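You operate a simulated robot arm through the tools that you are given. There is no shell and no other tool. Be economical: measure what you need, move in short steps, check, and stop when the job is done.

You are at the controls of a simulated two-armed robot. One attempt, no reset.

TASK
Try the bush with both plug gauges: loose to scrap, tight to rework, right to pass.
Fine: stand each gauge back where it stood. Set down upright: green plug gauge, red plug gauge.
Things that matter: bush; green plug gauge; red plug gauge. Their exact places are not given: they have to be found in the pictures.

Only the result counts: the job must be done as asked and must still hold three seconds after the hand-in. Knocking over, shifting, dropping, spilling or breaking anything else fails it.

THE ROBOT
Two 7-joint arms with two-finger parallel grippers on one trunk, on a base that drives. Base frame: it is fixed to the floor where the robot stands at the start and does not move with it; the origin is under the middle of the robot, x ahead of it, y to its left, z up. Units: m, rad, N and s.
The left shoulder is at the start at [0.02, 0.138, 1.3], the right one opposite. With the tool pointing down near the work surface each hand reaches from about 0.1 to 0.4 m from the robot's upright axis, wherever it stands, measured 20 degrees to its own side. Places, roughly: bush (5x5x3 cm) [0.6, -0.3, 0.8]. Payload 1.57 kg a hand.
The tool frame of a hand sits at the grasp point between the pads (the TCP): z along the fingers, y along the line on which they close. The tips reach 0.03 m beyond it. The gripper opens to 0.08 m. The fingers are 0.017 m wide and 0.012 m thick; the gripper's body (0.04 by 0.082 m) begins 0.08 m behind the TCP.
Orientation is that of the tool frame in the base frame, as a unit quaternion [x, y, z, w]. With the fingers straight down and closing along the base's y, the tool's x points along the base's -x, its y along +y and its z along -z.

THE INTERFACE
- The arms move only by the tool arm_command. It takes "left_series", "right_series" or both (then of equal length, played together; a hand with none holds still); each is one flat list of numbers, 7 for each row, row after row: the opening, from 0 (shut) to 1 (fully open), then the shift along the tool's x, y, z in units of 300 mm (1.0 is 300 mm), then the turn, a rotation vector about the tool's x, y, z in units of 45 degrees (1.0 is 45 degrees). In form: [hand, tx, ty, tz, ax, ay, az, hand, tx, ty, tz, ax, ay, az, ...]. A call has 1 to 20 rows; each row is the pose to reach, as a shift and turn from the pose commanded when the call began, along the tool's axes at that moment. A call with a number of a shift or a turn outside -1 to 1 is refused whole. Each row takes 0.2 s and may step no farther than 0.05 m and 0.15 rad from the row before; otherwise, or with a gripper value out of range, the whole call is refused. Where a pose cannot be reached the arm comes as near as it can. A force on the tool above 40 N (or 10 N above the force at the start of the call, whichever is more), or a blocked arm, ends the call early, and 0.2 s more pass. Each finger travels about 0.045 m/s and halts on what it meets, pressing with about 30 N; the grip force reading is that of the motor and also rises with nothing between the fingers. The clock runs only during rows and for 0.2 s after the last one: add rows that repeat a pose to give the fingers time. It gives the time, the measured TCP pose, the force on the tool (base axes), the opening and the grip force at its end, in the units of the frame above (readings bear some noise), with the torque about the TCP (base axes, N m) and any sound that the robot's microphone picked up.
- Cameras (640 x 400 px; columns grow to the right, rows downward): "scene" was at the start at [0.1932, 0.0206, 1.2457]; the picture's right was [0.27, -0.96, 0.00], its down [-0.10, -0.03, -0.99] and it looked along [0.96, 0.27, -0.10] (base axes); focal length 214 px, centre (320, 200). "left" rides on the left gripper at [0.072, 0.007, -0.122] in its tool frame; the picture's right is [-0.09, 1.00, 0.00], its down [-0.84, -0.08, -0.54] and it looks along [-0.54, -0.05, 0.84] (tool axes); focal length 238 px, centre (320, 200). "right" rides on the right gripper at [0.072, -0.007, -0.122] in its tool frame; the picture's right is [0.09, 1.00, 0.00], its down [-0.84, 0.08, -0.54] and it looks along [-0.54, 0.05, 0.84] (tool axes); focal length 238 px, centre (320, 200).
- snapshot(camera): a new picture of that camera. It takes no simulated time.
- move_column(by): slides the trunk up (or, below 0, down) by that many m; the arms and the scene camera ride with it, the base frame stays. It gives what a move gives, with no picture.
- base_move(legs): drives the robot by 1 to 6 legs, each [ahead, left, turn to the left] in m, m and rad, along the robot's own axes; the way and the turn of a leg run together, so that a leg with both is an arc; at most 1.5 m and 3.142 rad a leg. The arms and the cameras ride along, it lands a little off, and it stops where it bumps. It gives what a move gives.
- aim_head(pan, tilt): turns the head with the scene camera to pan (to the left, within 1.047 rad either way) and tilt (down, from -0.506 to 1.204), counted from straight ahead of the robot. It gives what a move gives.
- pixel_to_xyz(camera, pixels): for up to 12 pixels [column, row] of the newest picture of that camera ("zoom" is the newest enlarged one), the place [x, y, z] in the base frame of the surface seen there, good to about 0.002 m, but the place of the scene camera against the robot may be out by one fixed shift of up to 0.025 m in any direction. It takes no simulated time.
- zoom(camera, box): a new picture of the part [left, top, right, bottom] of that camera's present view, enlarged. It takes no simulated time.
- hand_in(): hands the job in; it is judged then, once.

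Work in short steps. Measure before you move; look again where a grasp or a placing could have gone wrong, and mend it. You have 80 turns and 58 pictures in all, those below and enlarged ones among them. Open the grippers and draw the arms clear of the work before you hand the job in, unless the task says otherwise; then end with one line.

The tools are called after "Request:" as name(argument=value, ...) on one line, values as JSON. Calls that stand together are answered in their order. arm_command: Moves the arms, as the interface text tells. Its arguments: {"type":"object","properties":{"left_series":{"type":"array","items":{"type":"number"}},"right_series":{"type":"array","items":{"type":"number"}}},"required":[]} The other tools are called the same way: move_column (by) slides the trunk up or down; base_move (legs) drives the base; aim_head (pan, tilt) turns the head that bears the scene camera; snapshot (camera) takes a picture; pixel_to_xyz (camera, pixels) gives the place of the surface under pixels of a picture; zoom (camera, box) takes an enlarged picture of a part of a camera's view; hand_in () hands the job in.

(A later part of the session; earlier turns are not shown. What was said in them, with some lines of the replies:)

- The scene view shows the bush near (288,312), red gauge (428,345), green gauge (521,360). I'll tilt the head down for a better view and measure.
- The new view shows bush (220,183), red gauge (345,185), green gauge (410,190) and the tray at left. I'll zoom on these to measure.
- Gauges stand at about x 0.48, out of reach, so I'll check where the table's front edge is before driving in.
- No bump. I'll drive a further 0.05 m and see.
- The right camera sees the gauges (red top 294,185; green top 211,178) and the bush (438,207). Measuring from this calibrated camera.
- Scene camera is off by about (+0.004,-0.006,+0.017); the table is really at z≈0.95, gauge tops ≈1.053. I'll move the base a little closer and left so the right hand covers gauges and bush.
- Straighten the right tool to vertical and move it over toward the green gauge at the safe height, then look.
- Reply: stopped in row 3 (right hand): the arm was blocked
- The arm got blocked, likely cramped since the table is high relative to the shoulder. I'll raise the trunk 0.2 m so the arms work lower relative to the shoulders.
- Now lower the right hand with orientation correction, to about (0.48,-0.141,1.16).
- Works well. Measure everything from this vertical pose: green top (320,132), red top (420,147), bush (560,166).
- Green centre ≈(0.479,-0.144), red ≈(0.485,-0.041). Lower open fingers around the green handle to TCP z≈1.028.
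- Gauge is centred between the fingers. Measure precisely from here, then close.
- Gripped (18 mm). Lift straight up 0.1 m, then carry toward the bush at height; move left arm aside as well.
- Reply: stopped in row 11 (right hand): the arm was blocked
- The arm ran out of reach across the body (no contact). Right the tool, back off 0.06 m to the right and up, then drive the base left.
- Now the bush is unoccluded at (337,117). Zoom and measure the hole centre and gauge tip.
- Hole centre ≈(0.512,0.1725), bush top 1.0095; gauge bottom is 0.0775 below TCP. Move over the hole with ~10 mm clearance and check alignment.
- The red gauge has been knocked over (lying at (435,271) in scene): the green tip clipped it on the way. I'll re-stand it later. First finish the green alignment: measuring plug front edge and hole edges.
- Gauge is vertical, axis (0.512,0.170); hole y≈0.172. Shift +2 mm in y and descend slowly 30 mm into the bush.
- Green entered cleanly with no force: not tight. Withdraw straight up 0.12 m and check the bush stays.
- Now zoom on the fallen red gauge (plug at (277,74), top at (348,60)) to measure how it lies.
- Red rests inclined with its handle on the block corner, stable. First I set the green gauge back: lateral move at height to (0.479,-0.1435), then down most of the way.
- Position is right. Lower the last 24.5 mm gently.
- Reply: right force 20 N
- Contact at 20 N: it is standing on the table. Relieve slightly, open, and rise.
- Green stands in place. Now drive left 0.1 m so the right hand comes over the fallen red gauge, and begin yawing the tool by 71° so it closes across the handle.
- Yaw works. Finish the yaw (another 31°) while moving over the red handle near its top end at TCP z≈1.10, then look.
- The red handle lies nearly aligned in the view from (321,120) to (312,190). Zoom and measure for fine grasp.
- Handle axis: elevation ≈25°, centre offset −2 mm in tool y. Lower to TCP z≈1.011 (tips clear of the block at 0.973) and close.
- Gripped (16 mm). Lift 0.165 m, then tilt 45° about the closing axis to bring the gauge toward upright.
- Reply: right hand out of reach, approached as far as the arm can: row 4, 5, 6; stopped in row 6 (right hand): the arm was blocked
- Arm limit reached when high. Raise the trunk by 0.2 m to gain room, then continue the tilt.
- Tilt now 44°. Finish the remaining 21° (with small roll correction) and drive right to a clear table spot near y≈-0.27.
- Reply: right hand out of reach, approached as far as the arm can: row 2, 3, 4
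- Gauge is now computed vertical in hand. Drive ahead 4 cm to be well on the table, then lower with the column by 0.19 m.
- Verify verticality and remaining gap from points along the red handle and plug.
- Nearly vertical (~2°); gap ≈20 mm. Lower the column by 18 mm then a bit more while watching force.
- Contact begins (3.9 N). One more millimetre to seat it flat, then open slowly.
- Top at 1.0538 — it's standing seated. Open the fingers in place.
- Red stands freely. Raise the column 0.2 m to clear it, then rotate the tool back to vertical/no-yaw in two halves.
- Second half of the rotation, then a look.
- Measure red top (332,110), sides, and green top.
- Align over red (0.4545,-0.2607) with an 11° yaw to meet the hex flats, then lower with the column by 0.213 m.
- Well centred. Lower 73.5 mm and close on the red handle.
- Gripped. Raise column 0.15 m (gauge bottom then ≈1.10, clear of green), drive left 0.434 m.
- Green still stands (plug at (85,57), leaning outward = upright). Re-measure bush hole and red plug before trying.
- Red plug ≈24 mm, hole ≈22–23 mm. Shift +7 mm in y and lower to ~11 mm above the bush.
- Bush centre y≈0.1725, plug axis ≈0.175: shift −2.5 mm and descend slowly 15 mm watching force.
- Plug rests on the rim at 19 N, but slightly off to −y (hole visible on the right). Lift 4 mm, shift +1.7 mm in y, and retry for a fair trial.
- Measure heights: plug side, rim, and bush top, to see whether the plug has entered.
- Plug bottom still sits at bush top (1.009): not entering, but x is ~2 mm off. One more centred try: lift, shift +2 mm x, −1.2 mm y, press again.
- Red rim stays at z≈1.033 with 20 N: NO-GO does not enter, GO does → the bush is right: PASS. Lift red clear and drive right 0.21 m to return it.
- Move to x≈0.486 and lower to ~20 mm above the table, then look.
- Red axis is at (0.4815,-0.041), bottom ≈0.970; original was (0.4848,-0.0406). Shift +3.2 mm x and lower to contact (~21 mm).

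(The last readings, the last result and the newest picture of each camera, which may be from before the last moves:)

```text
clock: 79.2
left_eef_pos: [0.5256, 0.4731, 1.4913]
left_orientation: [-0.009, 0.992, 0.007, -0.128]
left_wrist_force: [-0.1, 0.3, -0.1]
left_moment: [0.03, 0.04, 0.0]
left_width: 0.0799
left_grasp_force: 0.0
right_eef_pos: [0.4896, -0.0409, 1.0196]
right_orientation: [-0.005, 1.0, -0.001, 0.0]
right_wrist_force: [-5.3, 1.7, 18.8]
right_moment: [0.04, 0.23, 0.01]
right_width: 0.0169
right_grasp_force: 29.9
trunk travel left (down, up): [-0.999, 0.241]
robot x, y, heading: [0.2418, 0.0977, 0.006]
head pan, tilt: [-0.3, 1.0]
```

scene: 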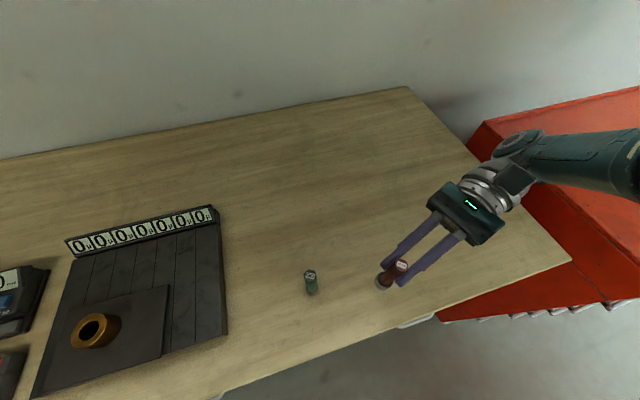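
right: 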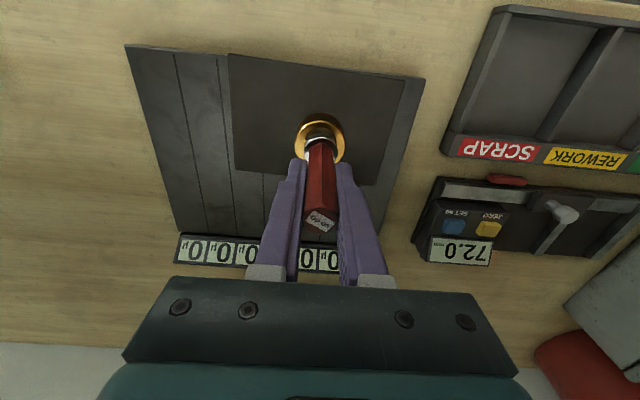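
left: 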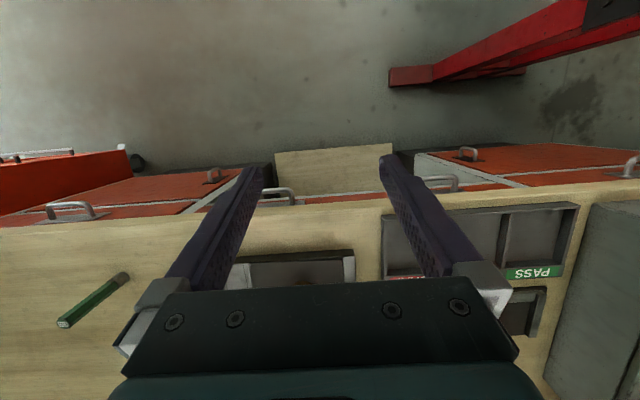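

Contact at 19 N. Relieve 0.6 mm, open, then rise 0.13 m.

Request:
arm_command(right_series=[0, 0, 0, -0.003, 0, 0, 0, 0.25, 0, 0, -0.003, 0, 0, 0, 0.4, 0, 0, -0.003, 0, 0, 0, 0.7, 0, 0, -0.003, 0, 0, 0, 1, 0, 0, -0.003, 0, 0, 0, 1, 0, 0, -0.003, 0, 0, 0, 1, 0, 0, -0.003, 0, 0, 0, 1, 0, 0, -0.003, 0, 0, 0, 1, 0, 0, -0.15, 0, 0, 0, 1, 0, 0, -0.3, 0, 0, 0, 1, 0, 0, -0.45, 0, 0, 0, 1, 0, 0, -0.45, 0, 0, 0])

Request:
snapshot(camera="right")

```text
clock: 81.8
left_eef_pos: [0.5253, 0.472, 1.4907]
left_orientation: [-0.008, 0.992, 0.006, -0.129]
left_wrist_force: [0.8, 0.3, 1.0]
left_moment: [-0.03, -0.02, -0.02]
left_width: 0.08
left_grasp_force: 0.1
right_eef_pos: [0.4886, -0.0414, 1.1551]
right_orientation: [-0.004, 1.0, -0.001, -0.001]
right_wrist_force: [-0.1, -0.5, -0.4]
right_moment: [0.04, -0.04, 0.03]
right_width: 0.0799
right_grasp_force: 0.0
trunk travel left (down, up): [-0.999, 0.241]
robot x, y, heading: [0.2401, 0.0962, 0.012]
head pan, tilt: [-0.3, 1.0]
```

```text
9 pictures are left
```

right: 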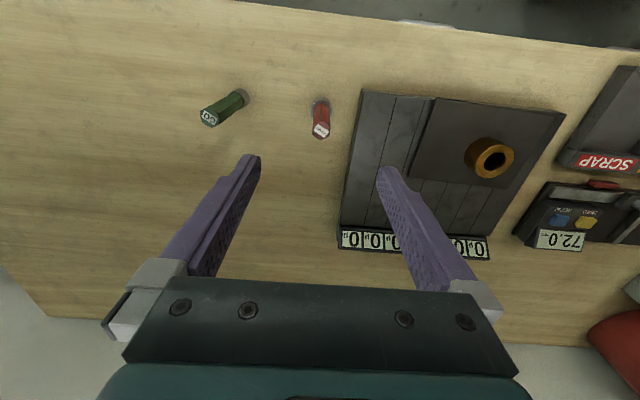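

Both gauges stand. Check their positions: red top (321,129), green top (209,117), and the bush (493,158).

Request:
pixel_to_xyz(camera="right", pixels=[[321, 129], [321, 131], [209, 117], [210, 119], [490, 157], [507, 157], [488, 141], [495, 175], [472, 160]])

```text
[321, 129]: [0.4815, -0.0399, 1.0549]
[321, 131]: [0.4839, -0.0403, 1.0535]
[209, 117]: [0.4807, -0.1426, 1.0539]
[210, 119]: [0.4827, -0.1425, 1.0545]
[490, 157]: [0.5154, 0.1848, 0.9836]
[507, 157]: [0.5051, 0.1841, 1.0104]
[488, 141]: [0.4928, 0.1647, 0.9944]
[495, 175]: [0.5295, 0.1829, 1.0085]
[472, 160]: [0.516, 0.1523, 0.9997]
```

Both gauges are within ~2 mm of their original spots. The bush goes to PASS with the left hand (PASS bin is far left): straighten the left tool and bring it down to about (0.48,0.27,1.20).

Request:
arm_command(left_series=[1, -0.013, -0.083, 0.122, 0.002, -0.041, 0.002, 1, -0.026, -0.167, 0.243, 0.004, -0.083, 0.005, 1, -0.038, -0.25, 0.365, 0.006, -0.124, 0.007, 1, -0.051, -0.333, 0.487, 0.008, -0.165, 0.01, 1, -0.064, -0.417, 0.608, 0.01, -0.206, 0.012, 1, -0.077, -0.5, 0.73, 0.012, -0.248, 0.015, 1, -0.09, -0.583, 0.852, 0.014, -0.29, 0.018, 1, -0.102, -0.667, 0.973, 0.015, -0.33, 0.02, 1, -0.102, -0.667, 0.973, 0.015, -0.33, 0.02])

Request:
snapshot(camera="left")

```text
clock: 83.8
left_eef_pos: [0.4841, 0.2756, 1.1964]
left_orientation: [-0.001, 1.0, 0.0, 0.0]
left_wrist_force: [1.1, 0.1, 0.1]
left_moment: [0.0, 0.01, 0.01]
left_width: 0.0802
left_grasp_force: 0.0
right_eef_pos: [0.4894, -0.0411, 1.1552]
right_orientation: [-0.004, 1.0, -0.001, 0.0]
right_wrist_force: [-0.5, -0.5, 0.4]
right_moment: [-0.02, -0.02, 0.0]
right_width: 0.0802
right_grasp_force: 0.0
trunk travel left (down, up): [-0.999, 0.241]
robot x, y, heading: [0.2414, 0.0975, 0.009]
head pan, tilt: [-0.3, 1.0]
```

```text
8 pictures are left
```

left: 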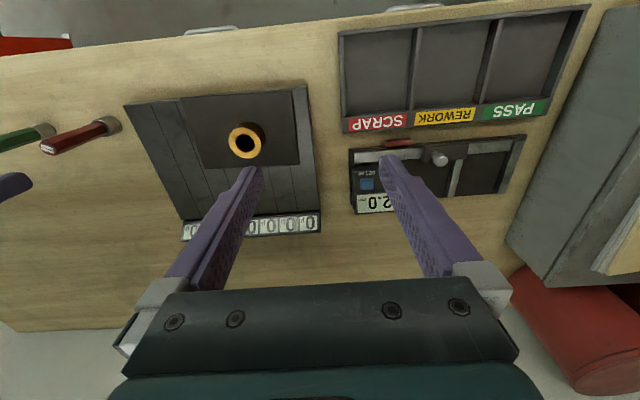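

Great view. Measure the bush (246,141) and the PASS bin floor/walls (around (535,55)).

Request:
pixel_to_xyz(camera="left", pixels=[[234, 142], [262, 140], [247, 125], [246, 156], [532, 55], [505, 80], [540, 90], [520, 30], [570, 40], [578, 60], [495, 55], [515, 110]])

Request:
zoom(camera="left", box=[206, 110, 286, 170])

Request:
pixel_to_xyz(camera="zoom", pixels=[[205, 240], [440, 260], [330, 120], [330, 370], [240, 340], [420, 340]])

```text
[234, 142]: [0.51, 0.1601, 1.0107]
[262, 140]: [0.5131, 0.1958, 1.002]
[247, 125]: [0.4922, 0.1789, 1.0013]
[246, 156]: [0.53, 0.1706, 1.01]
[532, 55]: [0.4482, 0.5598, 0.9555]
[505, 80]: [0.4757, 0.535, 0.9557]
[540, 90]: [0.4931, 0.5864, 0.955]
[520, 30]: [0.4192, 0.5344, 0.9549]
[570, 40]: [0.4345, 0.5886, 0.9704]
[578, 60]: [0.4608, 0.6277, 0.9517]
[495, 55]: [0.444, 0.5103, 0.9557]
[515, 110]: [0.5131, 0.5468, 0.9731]
```

```text
6.67 times, centred on (246, 140) of left
```

zoom: 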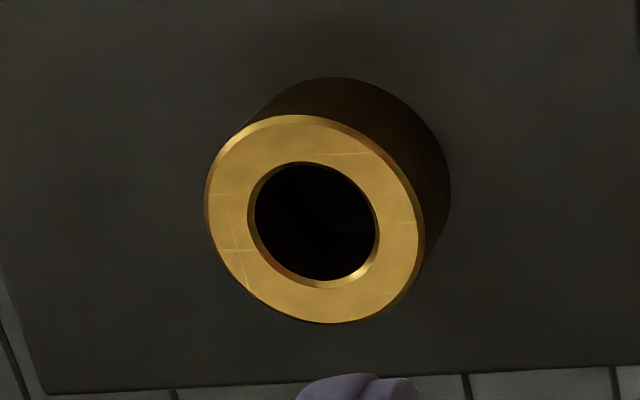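

```text
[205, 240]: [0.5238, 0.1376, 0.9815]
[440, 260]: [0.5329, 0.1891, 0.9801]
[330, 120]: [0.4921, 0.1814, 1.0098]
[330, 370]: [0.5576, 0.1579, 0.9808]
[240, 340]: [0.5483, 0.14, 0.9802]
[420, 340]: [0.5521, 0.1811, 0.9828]
```

Bush centre ≈(0.511,0.174), top 1.0095. PASS bin centre ≈(0.455,0.553), floor 0.9555. Drive right 0.10 m, then position the left hand above the bush.

Request:
base_move(legs=[[0.0, -0.1, 0.0]])

Request:
arm_command(left_series=[1, -0.045, 0, 0.1, 0, 0, 0, 1, -0.09, 0, 0.2, 0, 0, 0, 1, -0.09, 0, 0.3, 0, 0, 0, 1, -0.09, 0, 0.3, 0, 0, 0])

Request:
snapshot(camera="left")

```text
clock: 84.9
left_eef_pos: [0.4861, 0.1767, 1.1973]
left_orientation: [-0.001, 1.0, 0.0, 0.0]
left_wrist_force: [-0.7, 0.0, 1.0]
left_moment: [0.01, -0.03, 0.0]
left_width: 0.08
left_grasp_force: 0.0
right_eef_pos: [0.4904, -0.14, 1.1547]
right_orientation: [-0.005, 1.0, -0.002, 0.0]
right_wrist_force: [0.2, 1.0, -0.7]
right_moment: [0.01, 0.0, 0.0]
right_width: 0.08
right_grasp_force: 0.1
trunk travel left (down, up): [-0.999, 0.241]
robot x, y, heading: [0.2449, -0.0006, 0.012]
head pan, tilt: [-0.3, 1.0]
```

```text
clock: 85.9
left_eef_pos: [0.5123, 0.1792, 1.107]
left_orientation: [-0.001, 1.0, 0.001, 0.0]
left_wrist_force: [-0.2, 0.2, -0.2]
left_moment: [0.01, -0.02, 0.02]
left_width: 0.0802
left_grasp_force: 0.0
right_eef_pos: [0.4912, -0.1397, 1.1547]
right_orientation: [-0.006, 1.0, -0.002, 0.0]
right_wrist_force: [-0.5, -0.2, 1.1]
right_moment: [-0.02, -0.01, -0.04]
right_width: 0.08
right_grasp_force: 0.0
trunk travel left (down, up): [-0.999, 0.241]
robot x, y, heading: [0.2423, -0.0053, 0.016]
head pan, tilt: [-0.3, 1.0]
```

```text
6 pictures are left
```

left: 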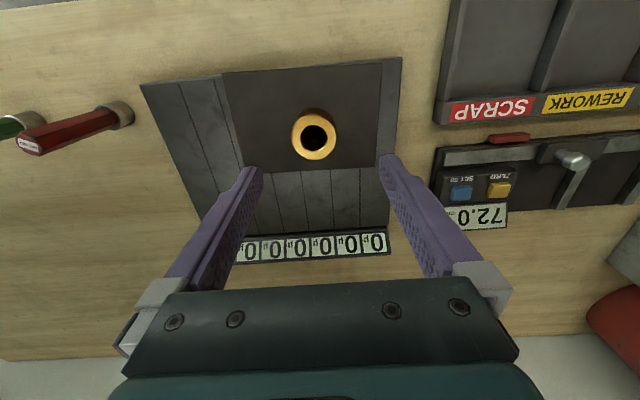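

Measure bush edges at (293,137) and (334,137) for the final alignment.

Request:
pixel_to_xyz(camera="left", pixels=[[297, 137], [331, 137], [314, 120], [314, 155], [302, 150], [326, 150]])

```text
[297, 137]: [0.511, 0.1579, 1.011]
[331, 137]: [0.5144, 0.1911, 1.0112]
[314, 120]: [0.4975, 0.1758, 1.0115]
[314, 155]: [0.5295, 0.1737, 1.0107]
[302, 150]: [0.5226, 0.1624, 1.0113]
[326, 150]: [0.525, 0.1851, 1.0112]
```

Centre (0.5125,0.1745): shift −4 mm y, lower to TCP 1.014, and close.

Request:
arm_command(left_series=[1, 0, -0.013, 0.1, 0, 0, 0, 1, 0, -0.013, 0.2, 0, 0, 0, 1, 0, -0.013, 0.26, 0, 0, 0, 1, 0, -0.013, 0.308, 0, 0, 0, 0.8, 0, -0.013, 0.308, 0, 0, 0, 0.6, 0, -0.013, 0.308, 0, 0, 0, 0.5, 0, -0.013, 0.308, 0, 0, 0, 0.4, 0, -0.013, 0.308, 0, 0, 0, 0.3, 0, -0.013, 0.308, 0, 0, 0, 0.3, 0, -0.013, 0.308, 0, 0, 0])

```text
clock: 88.1
left_eef_pos: [0.506, 0.1752, 1.0218]
left_orientation: [-0.001, 1.0, 0.0, 0.0]
left_wrist_force: [-0.5, -3.2, 6.6]
left_moment: [-0.31, 0.03, 0.0]
left_width: 0.0433
left_grasp_force: 30.3
left hand out of reach, approached as far as the arm can: row 4, 5, 6, 7, 8, 9, 10
right_eef_pos: [0.4902, -0.1409, 1.1537]
right_orientation: [-0.005, 1.0, -0.001, 0.0]
right_wrist_force: [0.4, -0.4, 0.7]
right_moment: [0.02, 0.0, -0.03]
right_width: 0.0801
right_grasp_force: 0.0
trunk travel left (down, up): [-0.999, 0.241]
robot x, y, heading: [0.2414, -0.0046, 0.009]
head pan, tilt: [-0.3, 1.0]
```

Gripped (43 mm) though at the arm's low limit. Lift by column +0.15 m, then drive left 0.28 m.

Request:
move_column(by=0.15)

Request:
base_move(legs=[[0.0, 0.28, 0.0]])

Request:
snapshot(camera="left")

```text
clock: 89.9
left_eef_pos: [0.5052, 0.1775, 1.1721]
left_orientation: [-0.001, 1.0, 0.001, -0.001]
left_wrist_force: [0.5, 0.4, -2.5]
left_moment: [-0.02, 0.01, -0.02]
left_width: 0.0434
left_grasp_force: 30.1
right_eef_pos: [0.491, -0.139, 1.3041]
right_orientation: [-0.005, 1.0, -0.001, 0.0]
right_wrist_force: [-0.3, -0.1, -0.2]
right_moment: [-0.01, 0.03, -0.01]
right_width: 0.08
right_grasp_force: 0.1
trunk travel left (down, up): [-1.149, 0.091]
robot x, y, heading: [0.2397, -0.0004, 0.01]
head pan, tilt: [-0.3, 1.0]
```

```text
clock: 91.8
left_eef_pos: [0.5013, 0.4577, 1.171]
left_orientation: [-0.002, 1.0, 0.001, -0.001]
left_wrist_force: [-0.4, 0.4, -2.9]
left_moment: [0.04, 0.04, 0.0]
left_width: 0.0434
left_grasp_force: 29.3
right_eef_pos: [0.4873, 0.1409, 1.3038]
right_orientation: [-0.006, 1.0, -0.001, 0.0]
right_wrist_force: [-0.1, -0.9, 0.6]
right_moment: [0.02, 0.01, 0.01]
right_width: 0.0801
right_grasp_force: 0.0
trunk travel left (down, up): [-1.149, 0.091]
robot x, y, heading: [0.2375, 0.2813, 0.003]
head pan, tilt: [-0.3, 1.0]
```

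```text
5 pictures are left
```

left: 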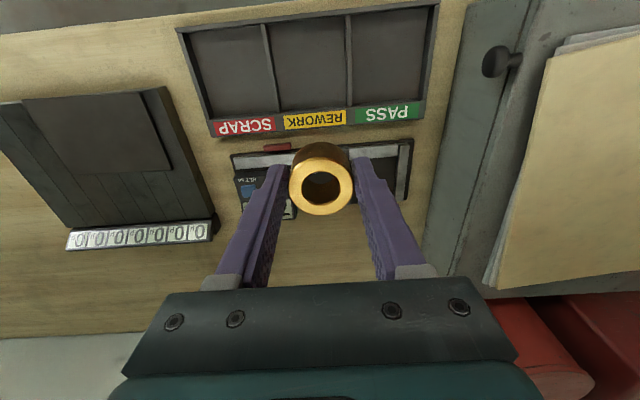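

Bush held. Measure the PASS bin (walls, floor) and the grey case beside it for clearance.

Request:
pixel_to_xyz(camera="left", pixels=[[390, 55], [355, 55], [422, 55], [350, 55], [429, 55], [385, 12], [390, 98], [392, 112], [460, 100], [480, 60], [540, 100], [340, 200]])

```text
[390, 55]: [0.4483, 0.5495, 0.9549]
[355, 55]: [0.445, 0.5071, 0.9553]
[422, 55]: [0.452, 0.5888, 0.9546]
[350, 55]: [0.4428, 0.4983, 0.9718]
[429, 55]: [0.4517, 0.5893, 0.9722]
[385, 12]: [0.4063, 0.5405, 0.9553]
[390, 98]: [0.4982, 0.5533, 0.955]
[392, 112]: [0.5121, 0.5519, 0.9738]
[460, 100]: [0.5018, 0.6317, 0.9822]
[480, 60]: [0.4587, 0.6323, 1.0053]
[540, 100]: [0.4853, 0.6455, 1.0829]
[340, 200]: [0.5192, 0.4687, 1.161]
```

PASS bin interior y 0.503–0.590, x 0.40–0.50. Move the bush over (0.452,0.548) at height.

Request:
arm_command(left_series=[0.3, 0.05, 0.1, 0, 0, 0, 0, 0.3, 0.11, 0.2, 0, 0, 0, 0, 0.3, 0.165, 0.3, 0, 0, 0, 0, 0.3, 0.165, 0.3, 0, 0, 0, 0])

Request:
move_column(by=-0.1)

```text
clock: 92.8
left_eef_pos: [0.451, 0.5472, 1.1728]
left_orientation: [-0.001, 1.0, 0.001, 0.0]
left_wrist_force: [-0.4, -1.1, -2.9]
left_moment: [0.01, 0.03, -0.01]
left_width: 0.0434
left_grasp_force: 30.3
right_eef_pos: [0.487, 0.1413, 1.3059]
right_orientation: [-0.005, 1.0, -0.001, 0.0]
right_wrist_force: [0.2, 0.3, 0.6]
right_moment: [-0.01, 0.0, 0.02]
right_width: 0.0796
right_grasp_force: 0.0
trunk travel left (down, up): [-1.149, 0.091]
robot x, y, heading: [0.2374, 0.2787, 0.008]
head pan, tilt: [-0.3, 1.0]
```

```text
clock: 94.2
left_eef_pos: [0.4527, 0.5475, 1.0728]
left_orientation: [-0.002, 1.0, 0.001, 0.001]
left_wrist_force: [0.4, -0.3, -3.3]
left_moment: [-0.01, 0.05, -0.01]
left_width: 0.0432
left_grasp_force: 30.2
right_eef_pos: [0.4885, 0.142, 1.2046]
right_orientation: [-0.005, 1.0, 0.0, 0.001]
right_wrist_force: [0.7, -0.6, 0.6]
right_moment: [0.04, 0.01, 0.0]
right_width: 0.0799
right_grasp_force: 0.0
trunk travel left (down, up): [-1.049, 0.191]
robot x, y, heading: [0.2392, 0.278, 0.006]
head pan, tilt: [-0.3, 1.0]
```

Aligned (0.4525,0.5475). Lower another 74 mm to bring the bush to the bin floor.

Request:
move_column(by=-0.074)

Request:
snapshot(camera="left")

```text
clock: 95.3
left_eef_pos: [0.4523, 0.5472, 0.9979]
left_orientation: [-0.002, 1.0, 0.001, 0.0]
left_wrist_force: [-0.5, 0.8, -3.1]
left_moment: [0.01, 0.02, 0.01]
left_width: 0.0433
left_grasp_force: 29.8
right_eef_pos: [0.4871, 0.1415, 1.1299]
right_orientation: [-0.005, 1.0, -0.001, 0.0]
right_wrist_force: [-0.3, 0.8, 1.0]
right_moment: [0.0, -0.01, 0.02]
right_width: 0.0802
right_grasp_force: 0.1
trunk travel left (down, up): [-0.975, 0.265]
robot x, y, heading: [0.2384, 0.2799, 0.014]
head pan, tilt: [-0.3, 1.0]
```

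```text
4 pictures are left
```

left: 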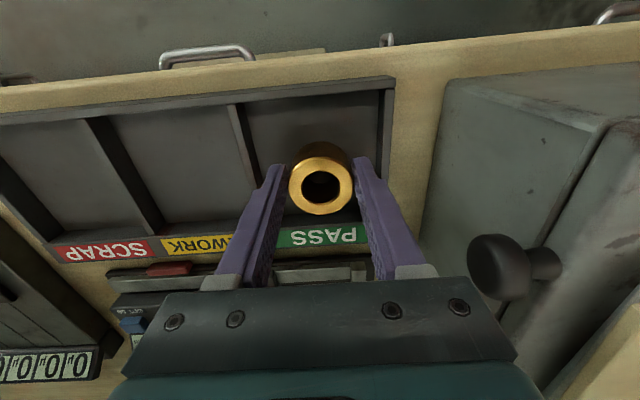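

Bush is inside the PASS bin, not yet touching (−3 N). Lower 2 mm more.

Request:
move_column(by=-0.002)

```text
clock: 95.8
left_eef_pos: [0.4523, 0.5472, 0.9956]
left_orientation: [-0.002, 1.0, 0.001, 0.0]
left_wrist_force: [-1.7, -0.9, 2.1]
left_moment: [-0.18, -0.05, -0.03]
left_width: 0.0435
left_grasp_force: 29.6
right_eef_pos: [0.4874, 0.1418, 1.1289]
right_orientation: [-0.006, 1.0, -0.001, 0.0]
right_wrist_force: [0.7, 0.0, -0.4]
right_moment: [0.0, 0.02, -0.01]
right_width: 0.0798
right_grasp_force: 0.0
trunk travel left (down, up): [-0.973, 0.267]
robot x, y, heading: [0.2381, 0.2767, 0.015]
head pan, tilt: [-0.3, 1.0]
```

Contact. Open only to ~54 mm (stay off the bin walls), then raise the column.

Request:
arm_command(left_series=[0.6, 0, 0, 0, 0, 0, 0, 0.66, 0, 0, 0, 0, 0, 0, 0.66, 0, 0, 0, 0, 0, 0, 0.66, 0, 0, 0, 0, 0, 0])

Request:
move_column(by=0.14)

Request:
snapshot(camera="left")

```text
clock: 96.8
left_eef_pos: [0.4533, 0.5465, 0.9962]
left_orientation: [-0.002, 1.0, 0.001, 0.0]
left_wrist_force: [0.3, 1.0, -0.1]
left_moment: [-0.02, -0.01, 0.04]
left_width: 0.0529
left_grasp_force: 0.1
right_eef_pos: [0.4876, 0.1397, 1.1297]
right_orientation: [-0.005, 1.0, -0.001, 0.001]
right_wrist_force: [0.0, -0.5, 0.3]
right_moment: [-0.02, 0.06, 0.0]
right_width: 0.0801
right_grasp_force: 0.1
trunk travel left (down, up): [-0.973, 0.267]
robot x, y, heading: [0.239, 0.2765, 0.01]
head pan, tilt: [-0.3, 1.0]
```

```text
clock: 98.5
left_eef_pos: [0.4525, 0.5457, 1.1358]
left_orientation: [-0.002, 1.0, 0.0, 0.0]
left_wrist_force: [0.2, 0.4, -0.1]
left_moment: [-0.01, 0.01, 0.0]
left_width: 0.053
left_grasp_force: 0.1
right_eef_pos: [0.4884, 0.1411, 1.2679]
right_orientation: [-0.005, 1.0, -0.001, 0.0]
right_wrist_force: [0.0, -0.3, -0.5]
right_moment: [0.0, -0.01, 0.03]
right_width: 0.0797
right_grasp_force: 0.0
trunk travel left (down, up): [-1.113, 0.127]
robot x, y, heading: [0.2415, 0.2799, 0.009]
head pan, tilt: [-0.3, 1.0]
```

```text
3 pictures are left
```

left: 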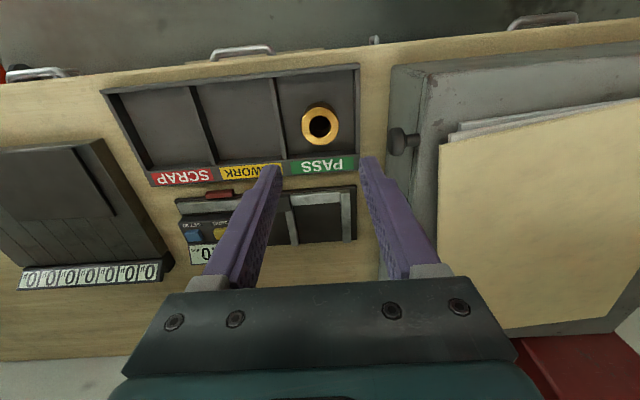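

The bush sits in the PASS bin. Raise further, open the left gripper fully, back the robot off, and take a final look at the gauges.

Request:
move_column(by=0.1)

Request:
arm_command(left_series=[1, 0, 0, 0, 0, 0, 0, 1, 0, 0, 0, 0, 0, 0, 1, 0, 0, 0, 0, 0, 0])

Request:
base_move(legs=[[-0.15, 0.0, 0.0]])

Request:
snapshot(camera="scene")

```text
clock: 99.8
left_eef_pos: [0.453, 0.5471, 1.2366]
left_orientation: [-0.002, 1.0, 0.001, 0.0]
left_wrist_force: [-0.2, -0.4, 0.1]
left_moment: [-0.02, 0.0, 0.0]
left_width: 0.0528
left_grasp_force: 0.0
right_eef_pos: [0.4876, 0.1413, 1.3682]
right_orientation: [-0.005, 1.0, -0.001, 0.0]
right_wrist_force: [-0.2, -0.2, -0.6]
right_moment: [-0.01, 0.04, -0.02]
right_width: 0.0798
right_grasp_force: 0.1
trunk travel left (down, up): [-1.213, 0.027]
robot x, y, heading: [0.2421, 0.2802, 0.01]
head pan, tilt: [-0.3, 1.0]
```

```text
clock: 100.6
left_eef_pos: [0.4532, 0.5465, 1.2357]
left_orientation: [-0.001, 1.0, 0.001, 0.0]
left_wrist_force: [-0.1, 0.4, 0.0]
left_moment: [-0.01, 0.02, -0.01]
left_width: 0.0803
left_grasp_force: 0.0
right_eef_pos: [0.4876, 0.1425, 1.3679]
right_orientation: [-0.005, 1.0, -0.001, 0.0]
right_wrist_force: [-0.4, -0.3, -0.1]
right_moment: [0.0, -0.01, -0.01]
right_width: 0.0799
right_grasp_force: 0.2
trunk travel left (down, up): [-1.213, 0.027]
robot x, y, heading: [0.2391, 0.2781, 0.01]
head pan, tilt: [-0.3, 1.0]
```

```text
clock: 102.0
left_eef_pos: [0.3056, 0.5445, 1.2373]
left_orientation: [-0.002, 1.0, 0.001, 0.0]
left_wrist_force: [0.8, 0.2, 0.6]
left_moment: [-0.02, 0.02, 0.02]
left_width: 0.0801
left_grasp_force: 0.1
right_eef_pos: [0.3398, 0.1397, 1.3685]
right_orientation: [-0.005, 1.0, 0.0, -0.001]
right_wrist_force: [0.2, 0.2, -0.6]
right_moment: [-0.01, -0.02, -0.01]
right_width: 0.08
right_grasp_force: 0.0
trunk travel left (down, up): [-1.213, 0.027]
robot x, y, heading: [0.0902, 0.2765, 0.01]
head pan, tilt: [-0.3, 1.0]
```

```text
2 pictures are left
```

scene: 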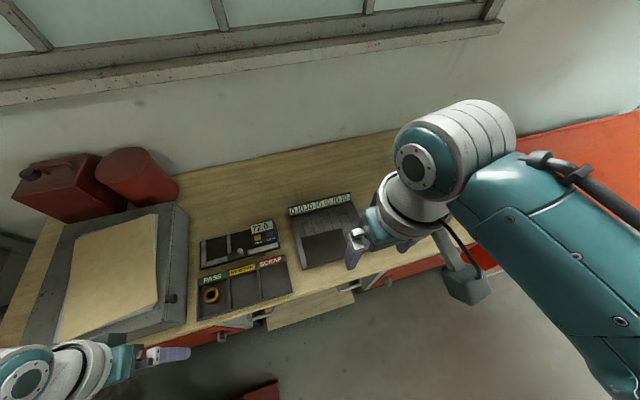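

Bush is in PASS (210,295); the gauges are hidden by the arm, so check with the right camera.

Request:
snapshot(camera="right")

```text
1 pictures are left
```

right: 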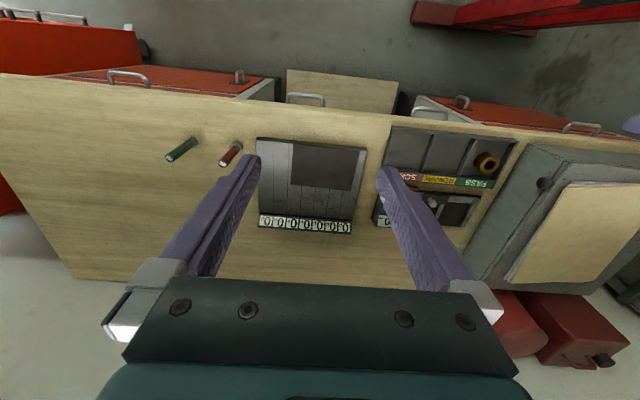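

Both gauges stand upright at their places, bush in PASS, arms clear with grippers open. Handing in.

Request:
hand_in()

```text
The job is handed in.
```

The bush went into the PASS bin: the green GO gauge entered it and the red NO-GO gauge did not. Both gauges are standing upright within about 2 mm of where they stood. While I was carrying the green gauge to the bush it knocked the red gauge over, so I stood the red one up again before trying it.
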